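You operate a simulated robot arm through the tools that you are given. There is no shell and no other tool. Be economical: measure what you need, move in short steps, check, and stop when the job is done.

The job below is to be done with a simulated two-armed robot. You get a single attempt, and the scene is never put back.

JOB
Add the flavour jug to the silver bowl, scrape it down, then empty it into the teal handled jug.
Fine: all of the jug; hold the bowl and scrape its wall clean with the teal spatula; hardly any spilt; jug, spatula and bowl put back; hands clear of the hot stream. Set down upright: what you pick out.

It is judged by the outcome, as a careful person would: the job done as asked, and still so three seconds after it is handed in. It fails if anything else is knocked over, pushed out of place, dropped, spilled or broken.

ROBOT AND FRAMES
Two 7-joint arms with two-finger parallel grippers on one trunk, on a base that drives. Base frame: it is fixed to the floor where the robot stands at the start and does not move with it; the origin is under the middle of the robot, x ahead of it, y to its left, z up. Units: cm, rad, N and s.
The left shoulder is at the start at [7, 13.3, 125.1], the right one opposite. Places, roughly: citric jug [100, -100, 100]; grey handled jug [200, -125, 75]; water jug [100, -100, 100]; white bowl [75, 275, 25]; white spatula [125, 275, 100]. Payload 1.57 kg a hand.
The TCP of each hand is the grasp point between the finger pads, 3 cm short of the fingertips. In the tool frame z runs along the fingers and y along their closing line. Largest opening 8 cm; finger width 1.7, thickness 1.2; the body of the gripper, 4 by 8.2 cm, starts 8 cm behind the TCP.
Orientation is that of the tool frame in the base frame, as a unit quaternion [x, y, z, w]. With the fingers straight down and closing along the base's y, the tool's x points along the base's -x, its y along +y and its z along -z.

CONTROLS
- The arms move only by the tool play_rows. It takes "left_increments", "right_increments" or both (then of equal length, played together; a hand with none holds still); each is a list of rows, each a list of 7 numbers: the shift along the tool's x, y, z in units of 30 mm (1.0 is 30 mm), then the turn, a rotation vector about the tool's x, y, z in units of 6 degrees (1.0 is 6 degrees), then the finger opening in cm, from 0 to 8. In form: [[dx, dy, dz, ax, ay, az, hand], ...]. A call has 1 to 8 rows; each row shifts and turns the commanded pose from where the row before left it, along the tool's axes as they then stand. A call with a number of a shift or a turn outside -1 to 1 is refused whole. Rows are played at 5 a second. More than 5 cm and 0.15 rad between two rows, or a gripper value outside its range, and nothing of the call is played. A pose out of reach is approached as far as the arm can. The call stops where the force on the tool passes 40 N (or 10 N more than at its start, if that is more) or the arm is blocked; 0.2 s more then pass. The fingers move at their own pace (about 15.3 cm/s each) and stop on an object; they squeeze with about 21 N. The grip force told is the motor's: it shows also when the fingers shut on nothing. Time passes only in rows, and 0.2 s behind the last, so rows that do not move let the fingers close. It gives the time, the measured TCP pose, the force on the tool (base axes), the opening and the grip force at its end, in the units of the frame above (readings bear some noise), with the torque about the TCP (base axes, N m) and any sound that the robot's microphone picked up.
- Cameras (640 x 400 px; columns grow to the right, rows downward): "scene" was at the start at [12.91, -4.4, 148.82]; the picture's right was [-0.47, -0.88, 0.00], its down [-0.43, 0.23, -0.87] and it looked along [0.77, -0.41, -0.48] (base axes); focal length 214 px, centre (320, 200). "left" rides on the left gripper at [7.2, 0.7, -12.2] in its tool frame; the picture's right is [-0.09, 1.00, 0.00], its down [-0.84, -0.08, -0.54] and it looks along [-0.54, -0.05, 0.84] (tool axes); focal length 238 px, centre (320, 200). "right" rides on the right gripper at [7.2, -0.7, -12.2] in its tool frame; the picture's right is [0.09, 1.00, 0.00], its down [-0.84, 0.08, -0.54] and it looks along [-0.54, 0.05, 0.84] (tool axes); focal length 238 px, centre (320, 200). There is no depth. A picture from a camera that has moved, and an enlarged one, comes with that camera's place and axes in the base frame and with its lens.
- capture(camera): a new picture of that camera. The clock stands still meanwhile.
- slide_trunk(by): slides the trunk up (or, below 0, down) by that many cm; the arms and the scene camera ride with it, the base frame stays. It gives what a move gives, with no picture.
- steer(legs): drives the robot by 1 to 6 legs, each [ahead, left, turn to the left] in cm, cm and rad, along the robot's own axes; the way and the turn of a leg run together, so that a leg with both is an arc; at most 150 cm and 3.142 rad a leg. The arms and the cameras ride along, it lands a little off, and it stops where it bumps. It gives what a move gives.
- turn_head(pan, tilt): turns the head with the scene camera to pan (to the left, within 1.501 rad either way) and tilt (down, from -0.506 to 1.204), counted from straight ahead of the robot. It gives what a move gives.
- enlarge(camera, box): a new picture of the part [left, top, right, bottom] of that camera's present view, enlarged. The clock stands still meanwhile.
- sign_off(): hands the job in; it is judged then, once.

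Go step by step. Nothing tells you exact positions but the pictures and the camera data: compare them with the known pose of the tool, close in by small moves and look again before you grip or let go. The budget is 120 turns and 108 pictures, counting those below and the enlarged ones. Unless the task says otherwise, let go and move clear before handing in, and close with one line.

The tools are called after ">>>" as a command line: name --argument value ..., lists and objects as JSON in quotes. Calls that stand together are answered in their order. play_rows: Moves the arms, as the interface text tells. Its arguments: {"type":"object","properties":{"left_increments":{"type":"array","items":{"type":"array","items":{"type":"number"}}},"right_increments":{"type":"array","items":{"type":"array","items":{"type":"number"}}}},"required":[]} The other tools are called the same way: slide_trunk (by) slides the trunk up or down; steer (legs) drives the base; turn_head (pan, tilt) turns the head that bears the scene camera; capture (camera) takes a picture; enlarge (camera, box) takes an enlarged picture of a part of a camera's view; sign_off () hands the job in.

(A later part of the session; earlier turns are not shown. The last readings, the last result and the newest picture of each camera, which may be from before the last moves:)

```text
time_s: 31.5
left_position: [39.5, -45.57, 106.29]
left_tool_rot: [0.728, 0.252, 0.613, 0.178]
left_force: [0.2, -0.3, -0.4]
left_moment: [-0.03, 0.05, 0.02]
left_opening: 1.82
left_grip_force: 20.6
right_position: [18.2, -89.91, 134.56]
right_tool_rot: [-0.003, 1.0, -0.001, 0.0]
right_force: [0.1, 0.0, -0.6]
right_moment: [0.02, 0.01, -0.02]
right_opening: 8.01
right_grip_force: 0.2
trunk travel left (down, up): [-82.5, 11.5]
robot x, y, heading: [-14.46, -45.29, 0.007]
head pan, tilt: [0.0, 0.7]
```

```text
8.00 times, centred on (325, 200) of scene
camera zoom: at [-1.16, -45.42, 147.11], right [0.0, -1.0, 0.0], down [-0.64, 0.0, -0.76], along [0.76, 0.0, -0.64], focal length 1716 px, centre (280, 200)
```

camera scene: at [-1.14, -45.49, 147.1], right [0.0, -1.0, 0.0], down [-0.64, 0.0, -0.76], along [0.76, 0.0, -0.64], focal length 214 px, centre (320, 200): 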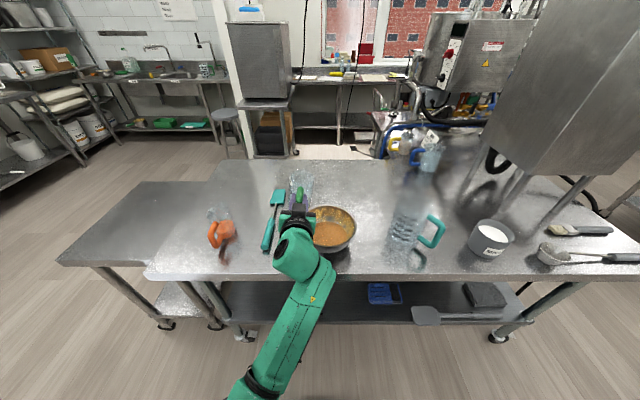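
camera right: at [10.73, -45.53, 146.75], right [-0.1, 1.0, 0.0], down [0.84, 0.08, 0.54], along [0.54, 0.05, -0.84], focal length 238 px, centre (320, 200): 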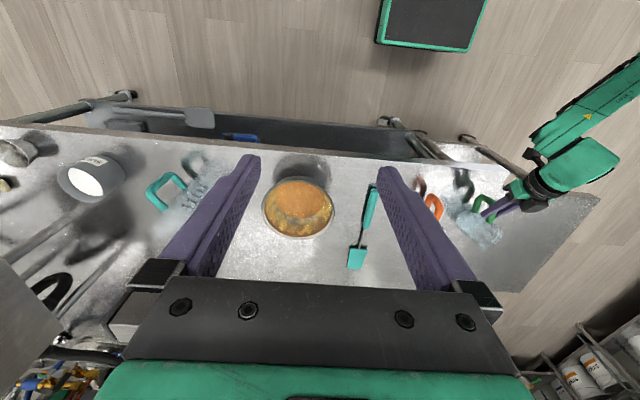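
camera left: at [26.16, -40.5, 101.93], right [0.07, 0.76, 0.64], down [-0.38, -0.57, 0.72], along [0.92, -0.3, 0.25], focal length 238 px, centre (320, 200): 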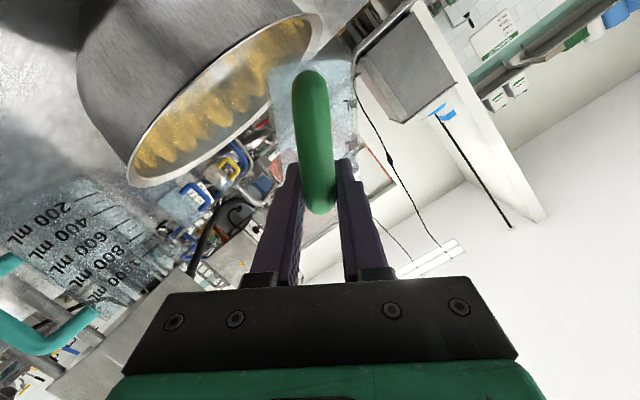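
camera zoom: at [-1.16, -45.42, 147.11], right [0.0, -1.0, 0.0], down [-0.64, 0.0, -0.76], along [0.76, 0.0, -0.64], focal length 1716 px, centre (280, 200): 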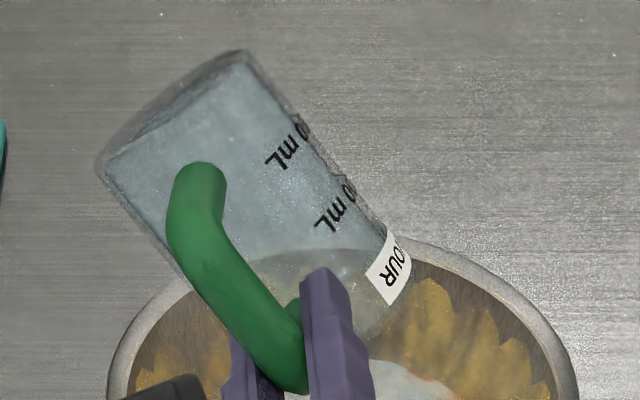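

The jug is empty. I'll roll it back upright over the bowl.

>>> play_rows --left_increments '[[0, 0, 0, 0, 0, -1, 0], [0, 0, 0, 0, 0, -1, 0], [0, 0, 0, 0, 0, -1, 0], [0, 0, 0, 0, 0, -1, 0], [0, 0, 0, 0, 0, -1, 0], [0, 0, 0, 0, 0, -1, 0], [0, 0, 0, 0, 0, -1, 0], [0, 0, 0, 0, 0, -1, 0]]'

>>> play_rows --left_increments '[[0, 0, 0, 0, 0, -1, 0], [0, 0, 0, 0, 0, -1, 0], [0, 0, 0, 0, 0, -1, 0], [0, 0, 0, 0, 0, -1, 0], [0, 0, 0, 0, 0, -1, 0], [0, 0, 0, 0, 0, -1, 0], [0, 0, 0, 0, 0, -1, 0], [0, 0, 0, 0, 0, -1, 0]]'

>>> play_rows --left_increments '[[0, 0, 0, 0, 0, -1, 0], [0, 0, 0, 0, 0, -1, 0], [0, 0, 0, 0, 0, -1, 0], [0, 0, 0, 0, 0, -1, 0], [0, 0, 0, 0, 0, -1, 0], [0, 0, 0, 0, 0, -1, 0]]'

>>> capture --camera "left"

>>> capture --camera "scene"

```text
time_s: 33.3
left_position: [39.34, -45.52, 106.27]
left_tool_rot: [0.561, 0.527, 0.488, 0.412]
left_force: [0.3, 1.2, -1.0]
left_moment: [0.02, 0.05, -0.01]
left_opening: 1.78
left_grip_force: 21.5
right_position: [18.08, -89.96, 134.54]
right_tool_rot: [-0.002, 1.0, 0.0, 0.0]
right_force: [-0.4, 0.1, -0.1]
right_moment: [0.0, 0.01, -0.03]
right_opening: 7.99
right_grip_force: 0.1
trunk travel left (down, up): [-82.5, 11.5]
robot x, y, heading: [-14.53, -45.28, 0.004]
head pan, tilt: [0.0, 0.7]
```

```text
time_s: 35.1
left_position: [39.77, -44.43, 106.07]
left_tool_rot: [0.305, 0.703, 0.294, 0.572]
left_force: [-0.1, -0.9, -1.1]
left_moment: [-0.05, 0.05, 0.01]
left_opening: 1.82
left_grip_force: 20.7
right_position: [18.25, -89.96, 134.55]
right_tool_rot: [-0.003, 1.0, 0.0, 0.0]
right_force: [0.0, -1.2, 0.3]
right_moment: [0.0, -0.01, -0.01]
right_opening: 7.99
right_grip_force: 0.1
trunk travel left (down, up): [-82.5, 11.5]
robot x, y, heading: [-14.47, -45.56, 0.004]
head pan, tilt: [0.0, 0.7]
```

```text
time_s: 36.7
left_position: [39.74, -42.92, 104.3]
left_tool_rot: [0.102, 0.758, 0.136, 0.63]
left_force: [0.1, 0.5, -0.4]
left_moment: [-0.04, 0.02, -0.02]
left_opening: 1.82
left_grip_force: 21.1
right_position: [18.14, -90.03, 134.54]
right_tool_rot: [-0.002, 1.0, 0.0, 0.001]
right_force: [0.2, -0.8, 0.9]
right_moment: [-0.01, -0.01, -0.01]
right_opening: 8.01
right_grip_force: 0.0
trunk travel left (down, up): [-82.5, 11.5]
robot x, y, heading: [-14.6, -45.56, 0.003]
head pan, tilt: [0.0, 0.7]
stopped in row 6 (left hand): the arm was blocked; the commanded pose is now the measured one
```

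```text
72 pictures are left
camera left: at [26.38, -40.79, 99.84], right [0.0, 0.91, 0.42], down [-0.38, -0.39, 0.84], along [0.93, -0.16, 0.34], focal length 238 px, centre (320, 200)
```

left: 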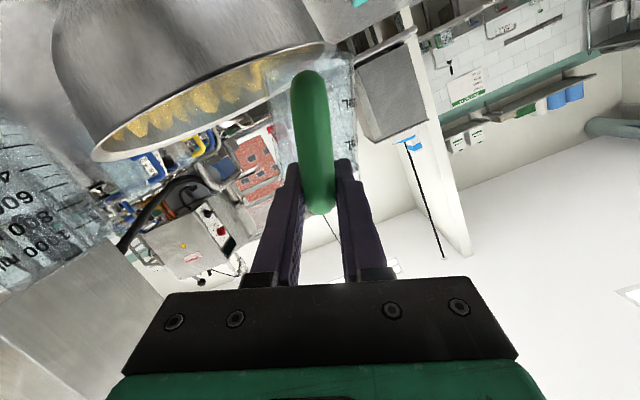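

```text
71 pictures are left
camera scene: at [-1.16, -45.42, 147.11], right [0.0, -1.0, 0.0], down [-0.64, 0.0, -0.76], along [0.76, 0.0, -0.64], focal length 214 px, centre (320, 200)
```

scene: 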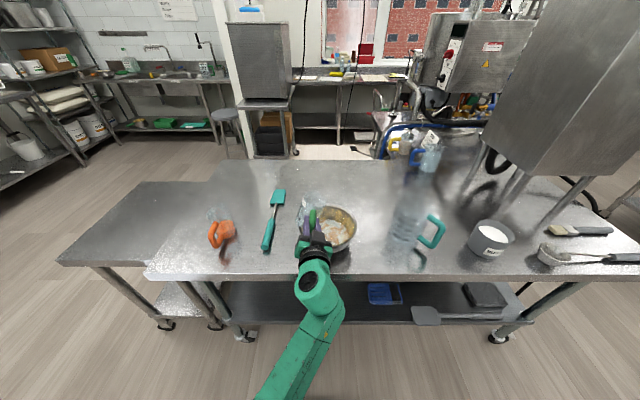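

The wrist refuses the last ~18° of roll at this height, near the rim. I'll raise the trunk to clear everything, drive back to the jug's spot, and level it there.

>>> slide_trunk --by 8

>>> steer --legs '[[0, 22.5, 0], [0, 22.5, 0]]'

>>> enlarge --camera "scene" --box '[240, 140, 400, 240]'

```text
time_s: 37.9
left_position: [39.7, -42.82, 112.34]
left_tool_rot: [0.102, 0.758, 0.136, 0.63]
left_force: [-0.3, -0.1, -0.8]
left_moment: [-0.01, 0.06, 0.02]
left_opening: 1.82
left_grip_force: 21.3
right_position: [18.08, -90.02, 142.58]
right_tool_rot: [-0.002, 1.0, 0.0, 0.0]
right_force: [-0.3, -0.6, -0.6]
right_moment: [0.0, -0.01, -0.02]
right_opening: 8.01
right_grip_force: 0.1
trunk travel left (down, up): [-90.5, 3.5]
robot x, y, heading: [-14.45, -44.96, 0.005]
head pan, tilt: [0.0, 0.7]
```

```text
time_s: 40.9
left_position: [39.63, 1.51, 112.34]
left_tool_rot: [0.104, 0.757, 0.136, 0.63]
left_force: [-0.4, 0.1, 0.0]
left_moment: [0.0, 0.04, 0.05]
left_opening: 1.79
left_grip_force: 20.5
right_position: [17.74, -45.71, 142.41]
right_tool_rot: [0.0, 1.0, 0.002, 0.001]
right_force: [-0.3, -0.2, 0.2]
right_moment: [0.06, 0.0, 0.0]
right_opening: 8.01
right_grip_force: 0.0
trunk travel left (down, up): [-90.5, 3.5]
robot x, y, heading: [-14.52, -0.25, 0.001]
head pan, tilt: [0.0, 0.7]
```

```text
4.00 times, centred on (320, 190) of scene
camera zoom: at [-1.33, -1.2, 155.1], right [0.0, -1.0, 0.0], down [-0.64, 0.0, -0.76], along [0.76, 0.0, -0.64], focal length 858 px, centre (320, 240)
```

zoom: 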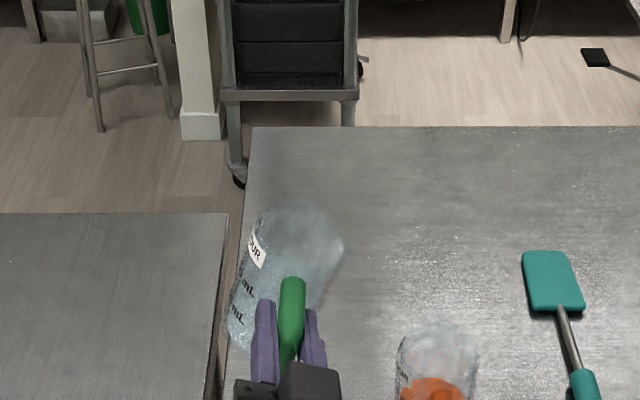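

>>> slide_trunk --by -8

>>> play_rows --left_increments '[[0.6, -0.11, 0.46, 0, 0, 0, 0], [0.6, -0.11, 0.46, 0, 0, 0, 0], [0.6, -0.11, 0.46, 0, 0, 0, 0], [0, 0, 0, 0.18, -0.02, -0.8, 0], [0, 0, 0, 0.18, -0.02, -0.8, 0], [0, 0, 0, 0.18, -0.02, -0.8, 0], [0, 0, 0, 0.18, -0.02, -0.8, 0]]'

>>> capture --camera "left"

>>> enlarge --camera "scene" --box '[240, 160, 400, 260]'

```text
time_s: 42.0
left_position: [39.53, 1.63, 104.33]
left_tool_rot: [0.104, 0.758, 0.136, 0.63]
left_force: [0.3, -0.2, -0.4]
left_moment: [-0.03, 0.09, 0.0]
left_opening: 1.8
left_grip_force: 21.5
right_position: [17.73, -45.24, 134.59]
right_tool_rot: [0.0, 1.0, 0.0, 0.0]
right_force: [0.0, -1.2, 0.5]
right_moment: [0.02, -0.02, 0.01]
right_opening: 8.0
right_grip_force: 0.1
trunk travel left (down, up): [-82.5, 11.5]
robot x, y, heading: [-14.5, -0.73, -0.003]
head pan, tilt: [0.0, 0.7]
```

```text
time_s: 43.6
left_position: [42.65, 2.96, 98.36]
left_tool_rot: [-0.001, 0.766, -0.002, 0.643]
left_force: [-0.3, 0.3, -0.8]
left_moment: [-0.01, 0.06, 0.01]
left_opening: 1.77
left_grip_force: 21.1
right_position: [17.91, -45.21, 134.52]
right_tool_rot: [-0.001, 1.0, 0.0, 0.0]
right_force: [-0.3, 0.9, 0.3]
right_moment: [-0.02, -0.02, 0.0]
right_opening: 8.0
right_grip_force: 0.1
trunk travel left (down, up): [-82.5, 11.5]
robot x, y, heading: [-14.67, -0.59, 0.005]
head pan, tilt: [0.0, 0.7]
```

```text
69 pictures are left
camera left: at [29.42, 3.63, 93.31], right [0.02, 1.0, 0.09], down [-0.39, -0.07, 0.92], along [0.92, -0.05, 0.39], focal length 238 px, centre (320, 200)
```

left: 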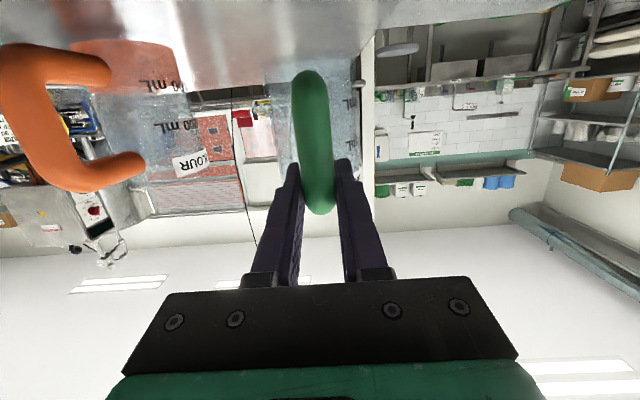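

```text
4.00 times, centred on (320, 210) of scene
camera zoom: at [-1.36, -0.66, 147.11], right [0.0, -1.0, 0.0], down [-0.64, 0.0, -0.76], along [0.76, 0.0, -0.64], focal length 858 px, centre (320, 160)
```

zoom: 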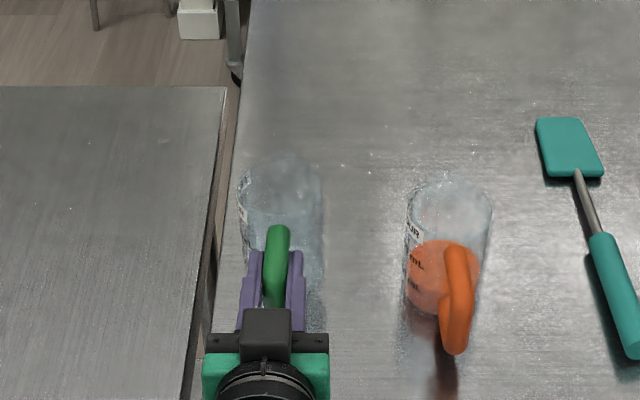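

>>> play_rows --left_increments '[[0.2, -0.02, 0.05, 0, 0, 0, 0], [0.2, -0.02, 0.05, 0, 0, 0, 0], [0.2, -0.02, 0.05, 0, 0, 0, 0], [0.2, -0.02, 0.05, 0, 0, 0, 0], [0, 0, 0, 0, 0, 0, 0]]'

>>> enlarge --camera "right" --box '[410, 160, 570, 260]'

```text
time_s: 44.9
left_position: [42.78, 2.64, 95.89]
left_tool_rot: [-0.001, 0.765, -0.001, 0.644]
left_force: [0.7, -0.1, 1.7]
left_moment: [0.07, -0.2, -0.05]
left_opening: 1.8
left_grip_force: 21.4
right_position: [17.82, -45.28, 134.54]
right_tool_rot: [-0.001, 1.0, -0.001, 0.0]
right_force: [0.0, 0.1, -0.3]
right_moment: [0.01, -0.02, -0.02]
right_opening: 8.02
right_grip_force: 0.1
trunk travel left (down, up): [-82.5, 11.5]
robot x, y, heading: [-14.87, -0.62, -0.001]
head pan, tilt: [0.0, 0.7]
```

```text
4.00 times, centred on (490, 210) of right
camera zoom: at [10.65, -46.07, 146.78], right [-0.09, 1.0, 0.0], down [0.84, 0.08, 0.54], along [0.54, 0.05, -0.84], focal length 953 px, centre (-360, 160)
```

zoom: 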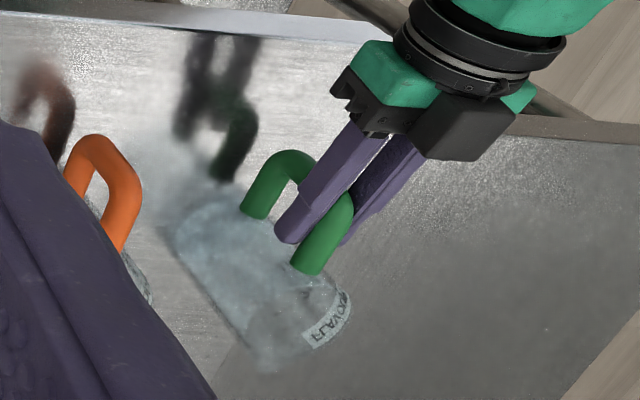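

The jug is resting on the table at its spot. I'll release and withdraw.

>>> play_rows --left_increments '[[0, 0, 0, 0, 0, 0, 4], [0, 0, 0, 0, 0, 0, 4], [0, 0, -0.7, 0, 0, 0, 4], [0, 0, -1, 0, 0, 0, 4], [0, 0, -1, 0, 0, 0, 5], [-0.9, 0, -0.3, 0, 0, 0, 8], [-0.9, 0, -0.3, 0, 0, 0, 8]]'

>>> enlarge --camera "scene" --box '[240, 160, 400, 260]'

```text
time_s: 46.5
left_position: [34.0, 2.69, 102.77]
left_tool_rot: [0.0, 0.766, -0.001, 0.643]
left_force: [0.5, 0.3, -0.7]
left_moment: [-0.04, -0.01, 0.01]
left_opening: 8.01
left_grip_force: 0.0
right_position: [17.8, -45.32, 134.55]
right_tool_rot: [-0.001, 1.0, -0.001, -0.001]
right_force: [-0.6, 0.3, 0.5]
right_moment: [-0.01, 0.0, 0.0]
right_opening: 8.0
right_grip_force: 0.1
trunk travel left (down, up): [-82.5, 11.5]
robot x, y, heading: [-15.12, -0.58, -0.001]
head pan, tilt: [0.0, 0.7]
```

```text
4.00 times, centred on (320, 210) of scene
camera zoom: at [-1.4, -0.73, 147.11], right [0.0, -1.0, 0.0], down [-0.64, 0.0, -0.77], along [0.77, 0.0, -0.64], focal length 858 px, centre (320, 160)
```

zoom: 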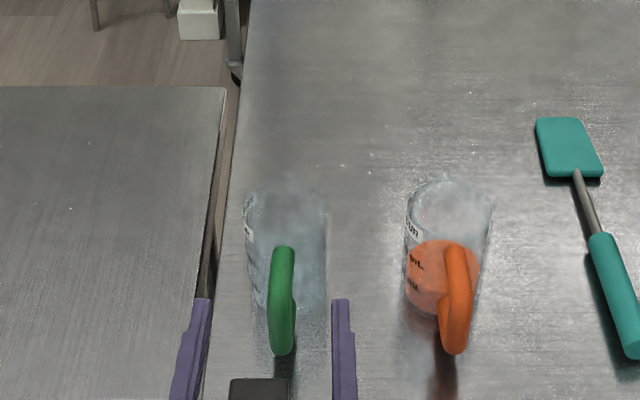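

The jug is back in place, upright. Next the spatula (along x at y≈-27, handle end x≈43). I'll drive right so the left hand lines up with it, and roll the hand over so its camera is on top for a low, nearly in-line grip.

>>> steer --legs '[[0, -30, 0]]'

>>> play_rows --left_increments '[[0, 0, 0, 0, 0, 1, 8], [0, 0, 0, 0, 0, 1, 8], [0, 0, 0, 0, 0, 1, 8], [0, 0, 0, 0, 0, 1, 8], [0, 0, 0, 0, 0, 1, 8], [0, 0, 0, 0, 0, 1, 8], [0, 0, 0, 0, 0, 1, 8], [0, 0, 0, 0, 0, 1, 8]]'

>>> play_rows --left_increments '[[0, 0, 0, 0, 0, 1, 8], [0, 0, 0, 0, 0, 1, 8], [0, 0, 0, 0, 0, 1, 8], [0, 0, 0, 0, 0, 1, 8], [0, 0, 0, 0, 0, 1, 8], [0, 0, 0, 0, 0, 1, 8], [0, 0, 0, 0, 0, 1, 8], [0, 0, 0, 0, 0, 1, 8]]'

>>> play_rows --left_increments '[[0, 0, 0, 0, 0, 1, 8], [0, 0, 0, 0, 0, 1, 8], [0, 0, 0, 0, 0, 1, 8], [0, 0, 0, 0, 0, 1, 8], [0, 0, 0, 0, 0, 1, 8], [0, 0, 0, 0, 0, 1, 8], [0, 0, 0, 0, 0, 1, 8], [0, 0, 0, 0, 0, 1, 8]]'

>>> play_rows --left_increments '[[0, 0, 0, 0, 0, 1, 6], [0, 0, 0, 0, 0, 1, 5], [0, 0, 0, 0, 0, 1, 5], [0, 0, 0, 0, 0, 1, 5], [0, 0, 0, 0, 0, 1, 5], [0, 0, 0, 0, 0, 1, 5]]'

>>> capture --camera "left"

```text
time_s: 48.5
left_position: [34.03, -26.87, 102.76]
left_tool_rot: [-0.003, 0.766, 0.0, 0.643]
left_force: [0.1, -0.3, 0.2]
left_moment: [0.02, 0.02, 0.0]
left_opening: 7.96
left_grip_force: 0.0
right_position: [18.26, -74.96, 134.71]
right_tool_rot: [-0.005, 1.0, -0.001, 0.0]
right_force: [0.6, -0.2, 0.4]
right_moment: [0.0, 0.01, 0.0]
right_opening: 8.0
right_grip_force: 0.0
trunk travel left (down, up): [-82.5, 11.5]
robot x, y, heading: [-14.33, -30.35, 0.011]
head pan, tilt: [0.0, 0.7]
```

```text
time_s: 50.3
left_position: [34.01, -27.07, 102.86]
left_tool_rot: [0.309, 0.7, 0.263, 0.587]
left_force: [0.3, 0.8, -0.3]
left_moment: [0.01, 0.01, 0.02]
left_opening: 8.0
left_grip_force: 0.1
right_position: [18.32, -75.14, 134.56]
right_tool_rot: [-0.004, 1.0, -0.001, 0.0]
right_force: [0.2, -0.6, -0.3]
right_moment: [0.0, 0.0, 0.01]
right_opening: 8.02
right_grip_force: 0.0
trunk travel left (down, up): [-82.5, 11.5]
robot x, y, heading: [-14.41, -31.04, 0.007]
head pan, tilt: [0.0, 0.7]
```

```text
time_s: 52.1
left_position: [34.0, -27.09, 102.98]
left_tool_rot: [0.567, 0.515, 0.479, 0.429]
left_force: [1.0, -0.9, 0.8]
left_moment: [-0.03, 0.01, 0.0]
left_opening: 8.02
left_grip_force: 0.1
right_position: [18.25, -75.24, 134.59]
right_tool_rot: [-0.005, 1.0, 0.0, 0.0]
right_force: [-0.8, 0.5, -0.2]
right_moment: [-0.01, 0.0, 0.0]
right_opening: 8.01
right_grip_force: 0.1
trunk travel left (down, up): [-82.5, 11.5]
robot x, y, heading: [-14.34, -30.77, 0.005]
head pan, tilt: [0.0, 0.7]
```

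```text
time_s: 53.9
left_position: [34.17, -27.13, 102.99]
left_tool_rot: [0.728, 0.239, 0.612, 0.197]
left_force: [0.5, 0.1, -0.5]
left_moment: [-0.01, 0.02, -0.01]
left_opening: 7.98
left_grip_force: 0.0
right_position: [18.22, -75.32, 134.55]
right_tool_rot: [-0.005, 1.0, 0.0, -0.001]
right_force: [-0.3, -0.8, -0.9]
right_moment: [0.04, 0.03, 0.0]
right_opening: 7.99
right_grip_force: 0.1
trunk travel left (down, up): [-82.5, 11.5]
robot x, y, heading: [-14.82, -30.49, 0.002]
head pan, tilt: [0.0, 0.7]
```

```text
time_s: 55.3
left_position: [34.22, -27.04, 102.85]
left_tool_rot: [0.766, 0.002, 0.643, -0.001]
left_force: [-0.3, 0.5, 0.3]
left_moment: [0.01, 0.0, -0.02]
left_opening: 5.0
left_grip_force: 0.1
right_position: [18.31, -75.2, 134.54]
right_tool_rot: [-0.004, 1.0, 0.0, 0.0]
right_force: [-0.6, -0.2, 0.1]
right_moment: [-0.04, -0.02, 0.05]
right_opening: 7.99
right_grip_force: 0.0
trunk travel left (down, up): [-82.5, 11.5]
robot x, y, heading: [-14.4, -30.47, 0.007]
head pan, tilt: [0.0, 0.7]
```

```text
65 pictures are left
camera left: at [23.38, -27.82, 111.96], right [-0.01, -1.0, -0.09], down [-0.68, 0.07, -0.73], along [0.73, 0.05, -0.68], focal length 238 px, centre (320, 200)
```

left: 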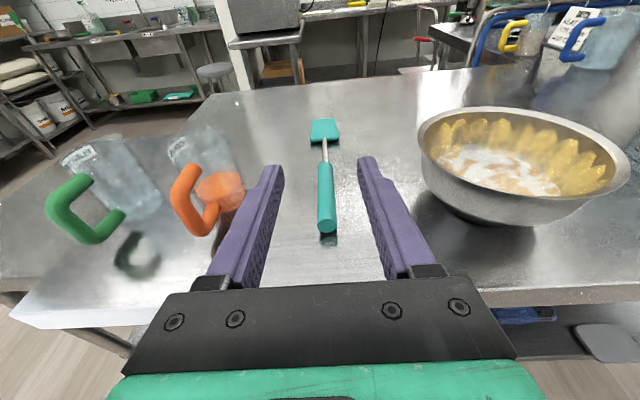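

The view is now upright and aligned with the spatula. I'll descend in front of the handle end.

>>> play_rows --left_increments '[[-0.82, -0.01, 0.27, 0, 0, 0, 5], [-0.82, -0.01, 0.27, 0, 0, 0, 5], [-0.82, -0.01, 0.27, 0, 0, 0, 5], [-0.82, -0.01, 0.27, 0, 0, 0, 5], [-0.82, -0.01, 0.27, 0, 0, 0, 5]]'

>>> capture --camera "left"

>>> enlarge --camera "right" --box '[340, 120, 640, 308]'

```text
time_s: 56.5
left_position: [36.12, -26.98, 90.04]
left_tool_rot: [0.766, 0.004, 0.643, -0.001]
left_force: [-0.1, 0.0, -0.4]
left_moment: [-0.02, 0.02, -0.01]
left_opening: 5.0
left_grip_force: 0.0
right_position: [18.38, -75.25, 134.57]
right_tool_rot: [-0.004, 1.0, 0.0, 0.0]
right_force: [0.0, 0.3, -0.3]
right_moment: [0.01, 0.03, 0.02]
right_opening: 8.03
right_grip_force: 0.0
trunk travel left (down, up): [-82.5, 11.5]
robot x, y, heading: [-14.59, -30.66, 0.007]
head pan, tilt: [0.0, 0.7]
```

```text
64 pictures are left
camera left: at [25.29, -27.61, 99.2], right [-0.01, -1.0, -0.09], down [-0.68, 0.07, -0.73], along [0.73, 0.05, -0.68], focal length 238 px, centre (320, 200)
```

left: 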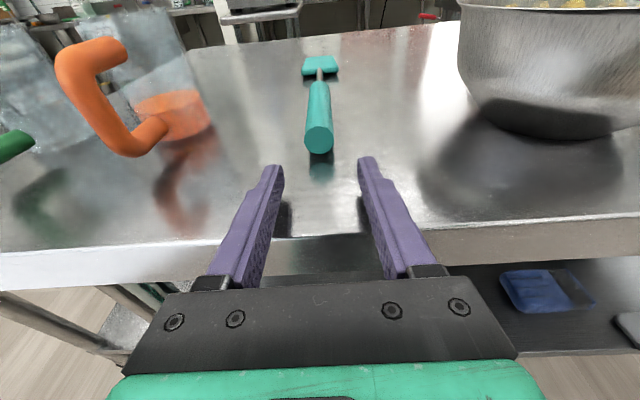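

```text
2.13 times, centred on (490, 214) of right
camera zoom: at [11.15, -76.07, 146.77], right [-0.1, 0.99, 0.0], down [0.84, 0.08, 0.54], along [0.54, 0.05, -0.84], focal length 507 px, centre (-42, 170)
```

zoom: 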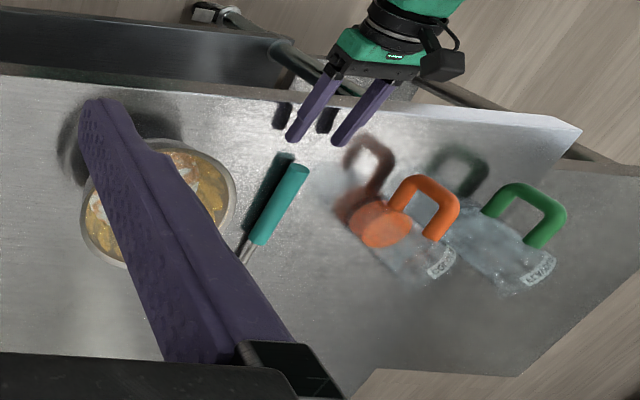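

>>> play_rows --left_increments '[[0.08, 0, 0.82, 0, 0, 0, 5], [0.08, 0, 0.82, 0, 0, 0, 5], [0.08, 0, 0.82, 0, 0, 0, 5], [0.08, 0, 0.82, 0, 0, 0, 5]]'

>>> capture --camera "left"

```text
time_s: 57.3
left_position: [42.49, -26.82, 89.59]
left_tool_rot: [0.764, 0.002, 0.645, -0.001]
left_force: [1.0, -0.5, 0.1]
left_moment: [-0.01, -0.02, -0.04]
left_opening: 4.99
left_grip_force: 0.0
right_position: [17.76, -74.95, 134.73]
right_tool_rot: [-0.004, 1.0, -0.001, 0.002]
right_force: [-0.5, 0.7, -0.3]
right_moment: [0.01, -0.01, -0.03]
right_opening: 8.01
right_grip_force: 0.1
trunk travel left (down, up): [-82.5, 11.5]
robot x, y, heading: [-14.51, -30.95, 0.006]
head pan, tilt: [0.0, 0.7]
stopped in row 4 (left hand): the force on the tool passed its limit (the readings are from after the stop); the commanded pose is now the measured one
```

```text
62 pictures are left
camera left: at [31.69, -27.54, 98.53], right [-0.01, -1.0, -0.09], down [-0.68, 0.07, -0.73], along [0.74, 0.05, -0.67], focal length 238 px, centre (320, 200)
```

left: 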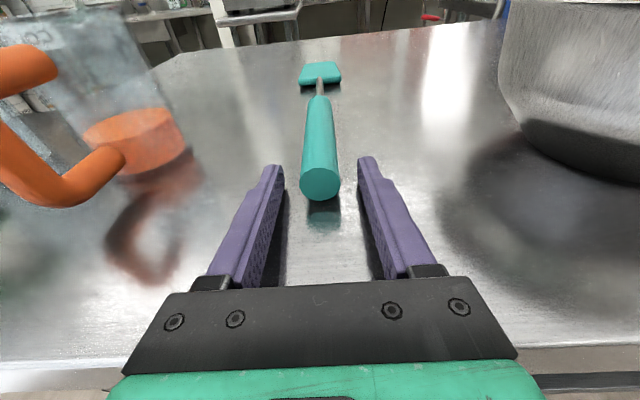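

The fingertips touched the tabletop (table is nearer z≈88). I'll rise slightly and advance.

>>> play_rows --left_increments '[[0.14, 0, -0.02, 0, 0, 0, 5], [0.07, 0.01, 0.4, 0, 0, 0, 5], [0.07, 0.01, 0.4, 0, 0, 0, 5], [0.07, 0.01, 0.4, 0, 0, 0, 5]]'

>>> capture --camera "left"

```text
time_s: 58.0
left_position: [42.86, -26.94, 89.63]
left_tool_rot: [0.766, -0.002, 0.642, -0.001]
left_force: [-23.9, 4.1, 14.5]
left_moment: [0.29, 1.58, 0.05]
left_opening: 5.0
left_grip_force: 0.0
right_position: [17.39, -74.88, 134.98]
right_tool_rot: [-0.006, 1.0, -0.001, 0.002]
right_force: [-0.2, 0.3, 0.1]
right_moment: [-0.03, -0.02, -0.01]
right_opening: 7.99
right_grip_force: 0.0
trunk travel left (down, up): [-82.5, 11.5]
robot x, y, heading: [-14.59, -30.67, 0.006]
head pan, tilt: [0.0, 0.7]
stopped in row 3 (left hand): the force on the tool passed its limit (the readings are from after the stop); the commanded pose is now the measured one
```

```text
61 pictures are left
camera left: at [32.04, -27.65, 98.77], right [-0.02, -1.0, -0.09], down [-0.68, 0.08, -0.73], along [0.73, 0.05, -0.68], focal length 238 px, centre (320, 200)
```

left: 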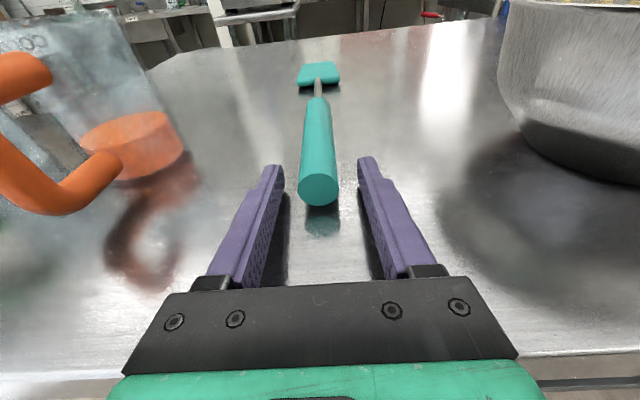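

The gripper body touched the table's front edge. I'll back off, pitch down another 12°, and advance again.

>>> play_rows --left_increments '[[0.1, 0, -1, 0, 0, 0, 5], [0, 0, 0, 0, -1, 0, 5], [0, 0, 0, 0, -1, 0, 5], [0.25, 0, 0.57, 0, 0, 0, 5], [0.25, 0, 0.57, 0, 0, 0, 5], [0.25, 0, 0.57, 0, 0, 0, 5]]'

>>> capture --camera "left"

```text
time_s: 59.4
left_position: [46.2, -27.08, 89.94]
left_tool_rot: [0.832, -0.002, 0.554, -0.002]
left_force: [0.8, -0.4, -0.1]
left_moment: [0.01, -0.01, 0.0]
left_opening: 5.02
left_grip_force: 0.1
right_position: [18.38, -75.18, 134.51]
right_tool_rot: [-0.005, 1.0, 0.0, -0.001]
right_force: [0.4, -0.7, -0.1]
right_moment: [0.01, 0.02, -0.04]
right_opening: 7.98
right_grip_force: 0.1
trunk travel left (down, up): [-82.5, 11.5]
robot x, y, heading: [-14.77, -30.75, 0.009]
head pan, tilt: [0.0, 0.7]
```

```text
60 pictures are left
camera left: at [37.77, -27.82, 101.23], right [-0.04, -1.0, -0.09], down [-0.82, 0.08, -0.56], along [0.57, 0.05, -0.82], focal length 238 px, centre (320, 200)
```

left: 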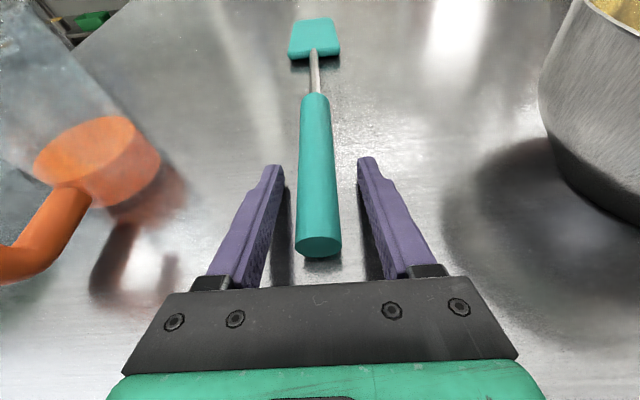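

The handle lies between the fingers. Closing and lifting.

>>> play_rows --left_increments '[[0, 0, 0, 0, 0, 0, 0], [0, 0, 0, 0, 0, 0, 0], [0, 0, 0, 0, 0, 0, 0], [0.3, 0, -0.12, 0, 0, 0, 0], [0.6, 0, -0.25, 0, 0, 0, 0], [0.9, 0, -0.37, 0, 0, 0, 0], [0.9, 0, -0.37, 0, 0, 0, 0]]'

>>> capture --camera "left"

>>> enlarge --camera "right" --box '[340, 120, 640, 308]'

```text
time_s: 61.0
left_position: [46.13, -26.98, 98.95]
left_tool_rot: [0.832, -0.002, 0.554, -0.002]
left_force: [-0.9, 1.1, -0.5]
left_moment: [0.01, 0.12, -0.01]
left_opening: 2.33
left_grip_force: 20.8
right_position: [18.24, -75.14, 134.47]
right_tool_rot: [-0.005, 1.0, 0.001, -0.002]
right_force: [-0.4, 0.4, 0.3]
right_moment: [0.01, 0.0, 0.0]
right_opening: 8.01
right_grip_force: 0.1
trunk travel left (down, up): [-82.5, 11.5]
robot x, y, heading: [-15.0, -30.4, 0.012]
head pan, tilt: [0.0, 0.7]
```

```text
59 pictures are left
camera left: at [37.6, -27.71, 110.15], right [-0.04, -1.0, -0.09], down [-0.82, 0.08, -0.56], along [0.57, 0.05, -0.82], focal length 238 px, centre (320, 200)
```

left: 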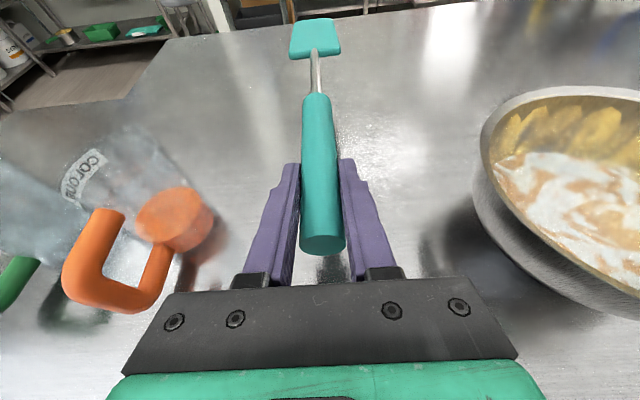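

```text
2.13 times, centred on (490, 214) of right
camera zoom: at [11.16, -76.02, 146.72], right [-0.1, 0.99, 0.0], down [0.84, 0.09, 0.54], along [0.54, 0.06, -0.84], focal length 507 px, centre (-42, 170)
```

zoom: 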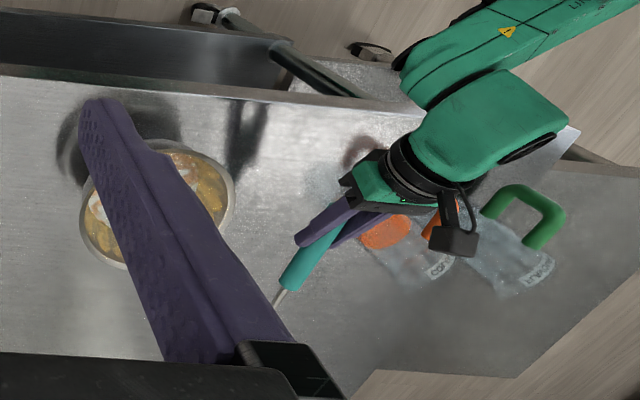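

The spatula is firmly held. I'll raise it and swing the blade downward while lifting.

>>> play_rows --left_increments '[[0.75, 0, -0.79, 0, -1, 0, 0], [0.665, 0, -0.87, 0, -1, 0, 0], [0.57, 0, -0.93, 0, -1, 0, 0], [0.47, 0, -0.99, 0, -1, 0, 0], [0.36, 0, -1, 0, -1, 0, 0], [0.25, 0, -1, 0, -1, 0, 0], [0.14, 0, -1, 0, -1, 0, 0], [0.03, 0, -1, 0, -1, 0, 0]]'

>>> capture --camera "left"

```text
time_s: 62.8
left_position: [35.89, -27.42, 122.31]
left_tool_rot: [0.986, 0.0, 0.168, -0.003]
left_force: [0.7, 0.9, -0.4]
left_moment: [0.01, 0.04, 0.01]
left_opening: 2.35
left_grip_force: 20.6
right_position: [18.28, -75.26, 134.47]
right_tool_rot: [-0.004, 1.0, 0.001, -0.001]
right_force: [0.7, -0.6, 0.0]
right_moment: [-0.02, -0.01, -0.02]
right_opening: 8.0
right_grip_force: 0.0
trunk travel left (down, up): [-82.5, 11.5]
robot x, y, heading: [-14.85, -31.01, 0.01]
head pan, tilt: [0.0, 0.7]
```

```text
57 pictures are left
camera left: at [38.65, -28.13, 136.12], right [-0.09, -1.0, -0.04], down [-0.97, 0.07, 0.23], along [-0.23, 0.06, -0.97], focal length 238 px, centre (320, 200)
```

left: 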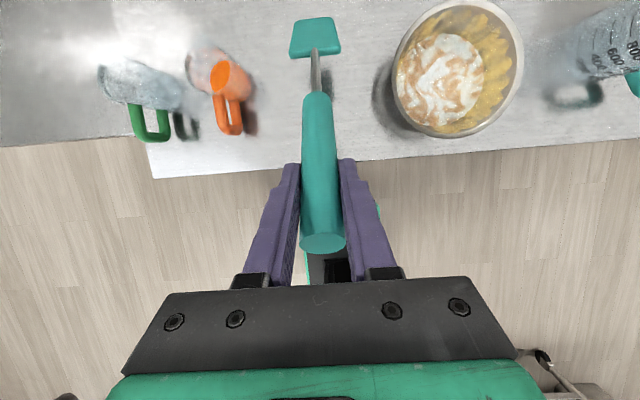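

>>> enlarge --camera "left" --box '[380, 0, 540, 150]'

>>> steer --legs '[[0, -20, 0]]'

>>> capture --camera "left"

>>> capture --camera "right"

```text
2.67 times, centred on (460, 75) of left
camera zoom: at [38.65, -28.13, 136.12], right [-0.09, -1.0, -0.04], down [-0.97, 0.07, 0.23], along [-0.23, 0.06, -0.97], focal length 636 px, centre (-53, 533)
```

zoom: 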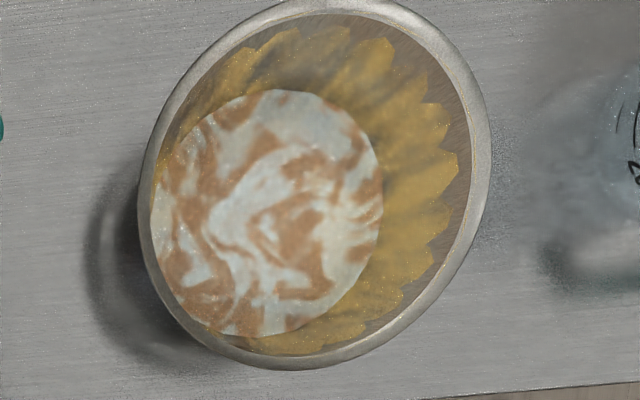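

```text
time_s: 64.4
left_position: [36.18, -46.52, 122.27]
left_tool_rot: [0.986, 0.005, 0.167, -0.001]
left_force: [0.5, 0.4, -1.0]
left_moment: [-0.01, 0.08, 0.0]
left_opening: 2.37
left_grip_force: 21.1
right_position: [18.91, -94.44, 134.65]
right_tool_rot: [-0.01, 1.0, -0.001, -0.001]
right_force: [0.0, 0.3, -0.7]
right_moment: [-0.01, -0.04, 0.01]
right_opening: 8.02
right_grip_force: 0.1
trunk travel left (down, up): [-82.5, 11.5]
robot x, y, heading: [-14.76, -50.77, 0.017]
head pan, tilt: [0.0, 0.7]
```

```text
55 pictures are left
camera left: at [38.98, -47.16, 136.04], right [-0.08, -1.0, -0.03], down [-0.97, 0.07, 0.23], along [-0.23, 0.05, -0.97], focal length 238 px, centre (320, 200)
```

left: 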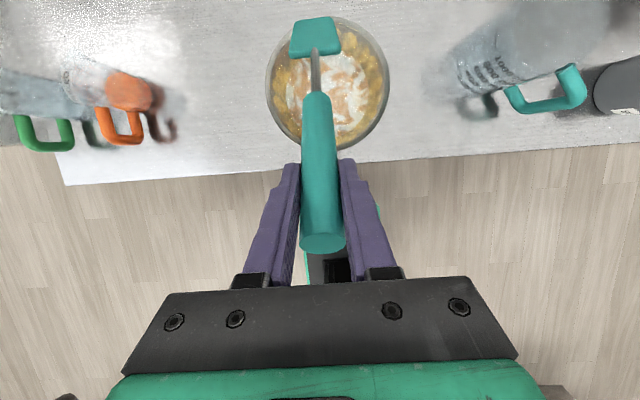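

```text
54 pictures are left
camera right: at [11.8, -95.33, 146.88], right [-0.11, 0.99, 0.0], down [0.84, 0.09, 0.54], along [0.54, 0.06, -0.84], focal length 238 px, centre (320, 200)
```

right: 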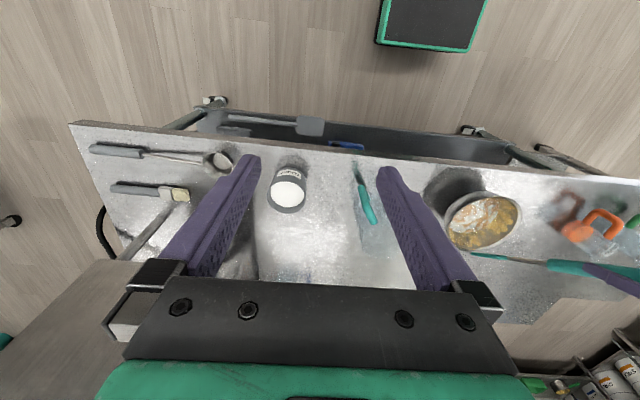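

The robot now faces the bowl: centre ≈[47.4,-48.1], R≈9.3, rim z≈96.5; the residue rings the wall. Next the right hand takes hold of the right rim to steady it; I bring it across at height while yawing nothing on the left.

>>> play_rows --right_increments '[[-1, 1, 0, 0, 0, 0, 8], [-1, 1, 0, 0, 0, 0, 8], [-1, 1, 0, 0, 0, 0, 8], [-1, 0.8, 0.3, -0.6, 0, 0, 8], [-1, 0.8, 0.3, -0.6, 0, 0, 8], [-1, 0.8, 0.3, -0.6, 0, 0, 6], [-1, 0.8, 0.3, -0.6, 0, 0, 5], [-1, 0.6, 0.3, -0.6, 0, 0, 5]]'

>>> capture --camera "right"

```text
time_s: 66.2
left_position: [36.21, -46.88, 122.15]
left_tool_rot: [0.986, 0.004, 0.168, -0.004]
left_force: [-0.8, -0.1, -0.3]
left_moment: [0.01, 0.05, 0.01]
left_opening: 2.38
left_grip_force: 21.0
right_position: [39.1, -73.5, 129.45]
right_tool_rot: [-0.008, 0.988, 0.157, -0.002]
right_force: [-0.1, 0.4, -0.1]
right_moment: [0.0, 0.02, -0.01]
right_opening: 5.01
right_grip_force: 0.0
right hand out of reach, approached as far as the arm can: row 7, 8
trunk travel left (down, up): [-82.5, 11.5]
robot x, y, heading: [-14.39, -50.92, 0.021]
head pan, tilt: [0.0, 0.7]
```

```text
53 pictures are left
camera right: at [32.08, -78.23, 140.84], right [-0.11, 0.94, 0.31], down [0.84, -0.08, 0.54], along [0.53, 0.32, -0.78], focal length 238 px, centre (320, 200)
```

right: 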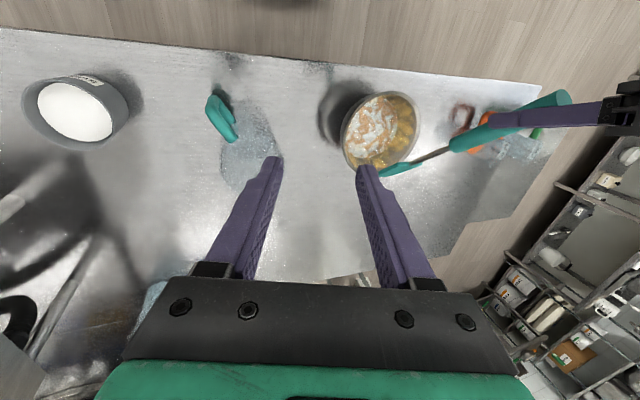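

Reach is short by ~10 cm, so I'll drive 12 cm ahead (base stays clear of the table), with the spatula first pulled back.

>>> play_rows --left_increments '[[-0.95, 0, -0.4, 0, 0, 0, 0], [-0.95, 0, -0.4, 0, 0, 0, 0], [-0.95, 0, -0.4, 0, 0, 0, 0]]'

>>> steer --legs '[[12, 0, -0.02]]'

>>> capture --camera "scene"

```text
time_s: 67.0
left_position: [26.96, -46.87, 122.7]
left_tool_rot: [0.986, 0.004, 0.169, -0.003]
left_force: [0.2, -0.1, -0.6]
left_moment: [0.0, 0.06, 0.02]
left_opening: 2.35
left_grip_force: 20.8
right_position: [39.03, -73.58, 129.52]
right_tool_rot: [-0.008, 0.988, 0.156, 0.0]
right_force: [0.4, -0.1, -0.1]
right_moment: [-0.02, -0.01, -0.02]
right_opening: 4.98
right_grip_force: 0.0
trunk travel left (down, up): [-82.5, 11.5]
robot x, y, heading: [-14.44, -50.52, 0.014]
head pan, tilt: [0.0, 0.7]
```

```text
time_s: 68.2
left_position: [38.52, -47.48, 122.77]
left_tool_rot: [0.985, -0.005, 0.17, -0.002]
left_force: [0.5, -0.4, 0.4]
left_moment: [-0.02, 0.03, 0.01]
left_opening: 2.36
left_grip_force: 20.6
right_position: [50.03, -74.48, 129.7]
right_tool_rot: [0.0, 0.988, 0.156, 0.002]
right_force: [0.2, -0.9, -1.0]
right_moment: [0.04, -0.02, -0.04]
right_opening: 5.01
right_grip_force: 0.0
trunk travel left (down, up): [-82.5, 11.5]
robot x, y, heading: [-2.45, -50.59, 0.0]
head pan, tilt: [0.0, 0.7]
```

```text
52 pictures are left
camera scene: at [10.27, -50.69, 147.15], right [0.0, -1.0, 0.0], down [-0.64, 0.0, -0.77], along [0.77, 0.0, -0.64], focal length 214 px, centre (320, 200)
```

scene: 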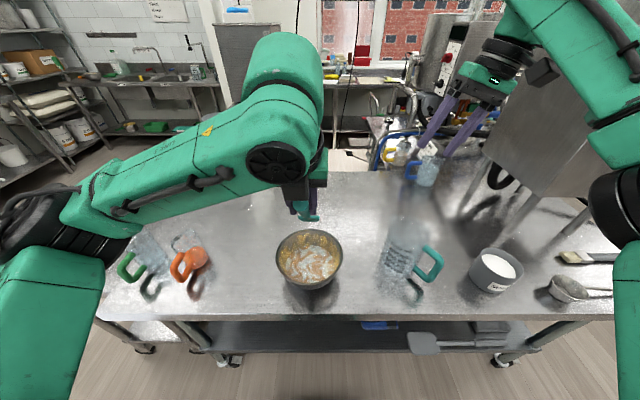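

Good clearance. The right hand descends toward the bowl's right rim while the left one moves aside a little.

>>> play_rows --left_increments '[[0, -0.25, 0, 0, 0, 0, 0], [0, -0.25, 0, 0, 0, 0, 0], [0, -0.25, 0, 0, 0, 0, 0], [0, -0.25, 0, 0, 0, 0, 0], [0, -0.25, 0, 0, 0, 0, 0], [0, -0.25, 0, 0, 0, 0, 0], [0, -0.25, 0, 0, 0, 0, 0], [0, -0.25, 0, 0, 0, 0, 0]]' --right_increments '[[0.125, 0.26, 1, 0, 0, 0, 5], [0.125, 0.26, 1, 0, 0, 0, 5], [0.125, 0.26, 1, 0, 0, 0, 5], [0.125, 0.26, 1, 0, 0, 0, 5], [0.125, 0.26, 1, 0, 0, 0, 5], [0.125, 0.26, 1, 0, 0, 0, 5], [0.125, 0.26, 1, 0, 0, 0, 5], [0.125, 0.26, 1, 0, 0, 0, 5]]'

>>> capture --camera "right"

>>> capture --camera "scene"

```text
time_s: 70.0
left_position: [38.84, -41.37, 122.65]
left_tool_rot: [0.986, -0.005, 0.168, -0.001]
left_force: [-0.8, 0.6, -1.3]
left_moment: [-0.04, 0.08, -0.02]
left_opening: 2.39
left_grip_force: 20.8
right_position: [47.39, -60.95, 108.64]
right_tool_rot: [0.0, 0.988, 0.157, 0.0]
right_force: [0.2, 0.5, 0.2]
right_moment: [-0.01, 0.0, 0.03]
right_opening: 5.01
right_grip_force: 0.0
trunk travel left (down, up): [-82.5, 11.5]
robot x, y, heading: [-2.58, -50.32, 0.0]
head pan, tilt: [0.0, 0.7]
```

```text
51 pictures are left
camera right: at [40.19, -65.53, 120.03], right [-0.09, 0.95, 0.31], down [0.84, -0.09, 0.54], along [0.54, 0.31, -0.78], focal length 238 px, centre (320, 200)
```

right: 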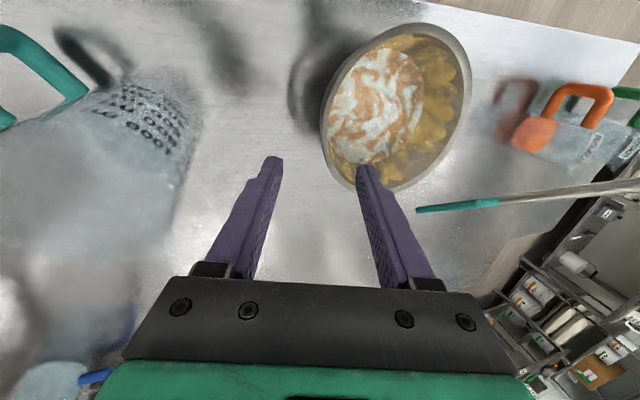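

```text
50 pictures are left
camera scene: at [10.7, -50.56, 147.1], right [0.0, -1.0, 0.0], down [-0.64, 0.0, -0.76], along [0.76, 0.0, -0.64], focal length 214 px, centre (320, 200)
```

scene: 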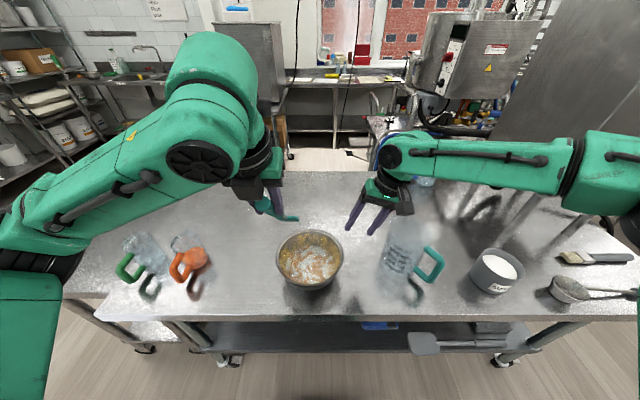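

The rim's right point is at ≈[46.8,-57.0]. Descending along the tool and closing on the rim, shallow.

>>> play_rows --right_increments '[[0.05, 0, 0.97, 0, 0, 0, 5], [0.05, 0, 0.97, 0, 0, 0, 5], [0.05, 0, 0.97, 0, 0, 0, 5], [0.05, 0, 0.97, 0, 0, 0, 5]]'

>>> capture --camera "right"

```text
time_s: 71.0
left_position: [38.74, -41.44, 122.76]
left_tool_rot: [0.986, -0.005, 0.168, -0.002]
left_force: [0.0, -0.4, -0.9]
left_moment: [0.01, 0.03, 0.01]
left_opening: 2.35
left_grip_force: 20.8
right_position: [45.39, -58.78, 98.77]
right_tool_rot: [0.001, 0.988, 0.157, 0.001]
right_force: [0.3, 0.1, -0.1]
right_moment: [0.03, 0.01, 0.0]
right_opening: 4.99
right_grip_force: 0.0
right hand out of reach, approached as far as the arm can: row 3, 4
trunk travel left (down, up): [-82.5, 11.5]
robot x, y, heading: [-2.65, -50.44, 0.002]
head pan, tilt: [0.0, 0.7]
```

```text
49 pictures are left
camera right: at [38.13, -63.31, 110.18], right [-0.09, 0.95, 0.31], down [0.84, -0.1, 0.54], along [0.54, 0.31, -0.78], focal length 238 px, centre (320, 200)
```

right: 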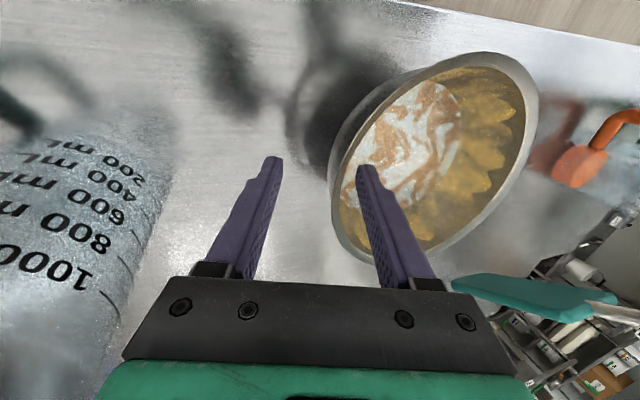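

Still a few cm short. I'll lift, drive 6 cm ahead and descend again.

>>> play_rows --left_increments '[[-0.95, 0, -0.4, 0, 0, 0, 0], [-0.95, 0, -0.4, 0, 0, 0, 0]]' --right_increments '[[0, 0, -1, 0, 0, 0, 5], [0, 0, -0.5, 0, 0, 0, 5]]'

>>> steer --legs '[[6, 0, 0]]'

```text
time_s: 71.6
left_position: [32.53, -41.39, 123.15]
left_tool_rot: [0.986, -0.004, 0.169, -0.002]
left_force: [-0.4, -0.5, -0.7]
left_moment: [-0.01, 0.07, 0.02]
left_opening: 2.36
left_grip_force: 21.2
right_position: [45.18, -60.06, 103.19]
right_tool_rot: [0.0, 0.988, 0.156, 0.002]
right_force: [0.0, 0.3, 0.4]
right_moment: [0.03, -0.05, 0.0]
right_opening: 5.0
right_grip_force: 0.0
trunk travel left (down, up): [-82.5, 11.5]
robot x, y, heading: [-2.66, -50.66, 0.002]
head pan, tilt: [0.0, 0.7]
```

```text
time_s: 72.5
left_position: [38.07, -41.59, 123.32]
left_tool_rot: [0.985, -0.004, 0.171, -0.002]
left_force: [-0.2, 0.1, 0.0]
left_moment: [0.01, -0.04, 0.0]
left_opening: 2.35
left_grip_force: 20.5
right_position: [50.57, -60.01, 103.35]
right_tool_rot: [-0.002, 0.988, 0.156, 0.003]
right_force: [-1.0, -0.2, 0.2]
right_moment: [0.0, -0.05, -0.01]
right_opening: 4.97
right_grip_force: 0.2
trunk travel left (down, up): [-82.5, 11.5]
robot x, y, heading: [3.44, -50.34, -0.002]
head pan, tilt: [0.0, 0.7]
```

>>> play_rows --right_increments '[[0.63, 0.11, 0, 0, 0, 0, 5], [0.64, 0.11, 0, 0, 0, 0, 5], [0, 0, 0.71, 0, 0, 0, 5], [0, 0, 0.71, 0, 0, 0, 5], [0, 0, 0.7, 0, 0, 0, 5]]'

>>> capture --camera "right"

```text
time_s: 73.8
left_position: [38.72, -41.44, 123.12]
left_tool_rot: [0.986, -0.005, 0.169, -0.002]
left_force: [-0.4, -0.3, -0.1]
left_moment: [0.0, 0.07, -0.01]
left_opening: 2.38
left_grip_force: 21.6
right_position: [47.23, -57.34, 97.26]
right_tool_rot: [-0.001, 0.988, 0.158, 0.0]
right_force: [0.2, 0.1, 0.0]
right_moment: [-0.02, 0.02, -0.02]
right_opening: 5.02
right_grip_force: 0.0
trunk travel left (down, up): [-82.5, 11.5]
robot x, y, heading: [3.32, -50.47, 0.004]
head pan, tilt: [0.0, 0.7]
```

```text
48 pictures are left
camera right: at [40.03, -61.87, 108.7], right [-0.09, 0.95, 0.31], down [0.84, -0.09, 0.54], along [0.54, 0.31, -0.78], focal length 238 px, centre (320, 200)
```

right: 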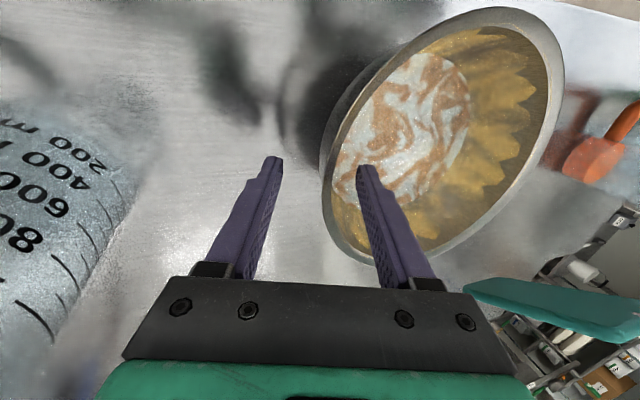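

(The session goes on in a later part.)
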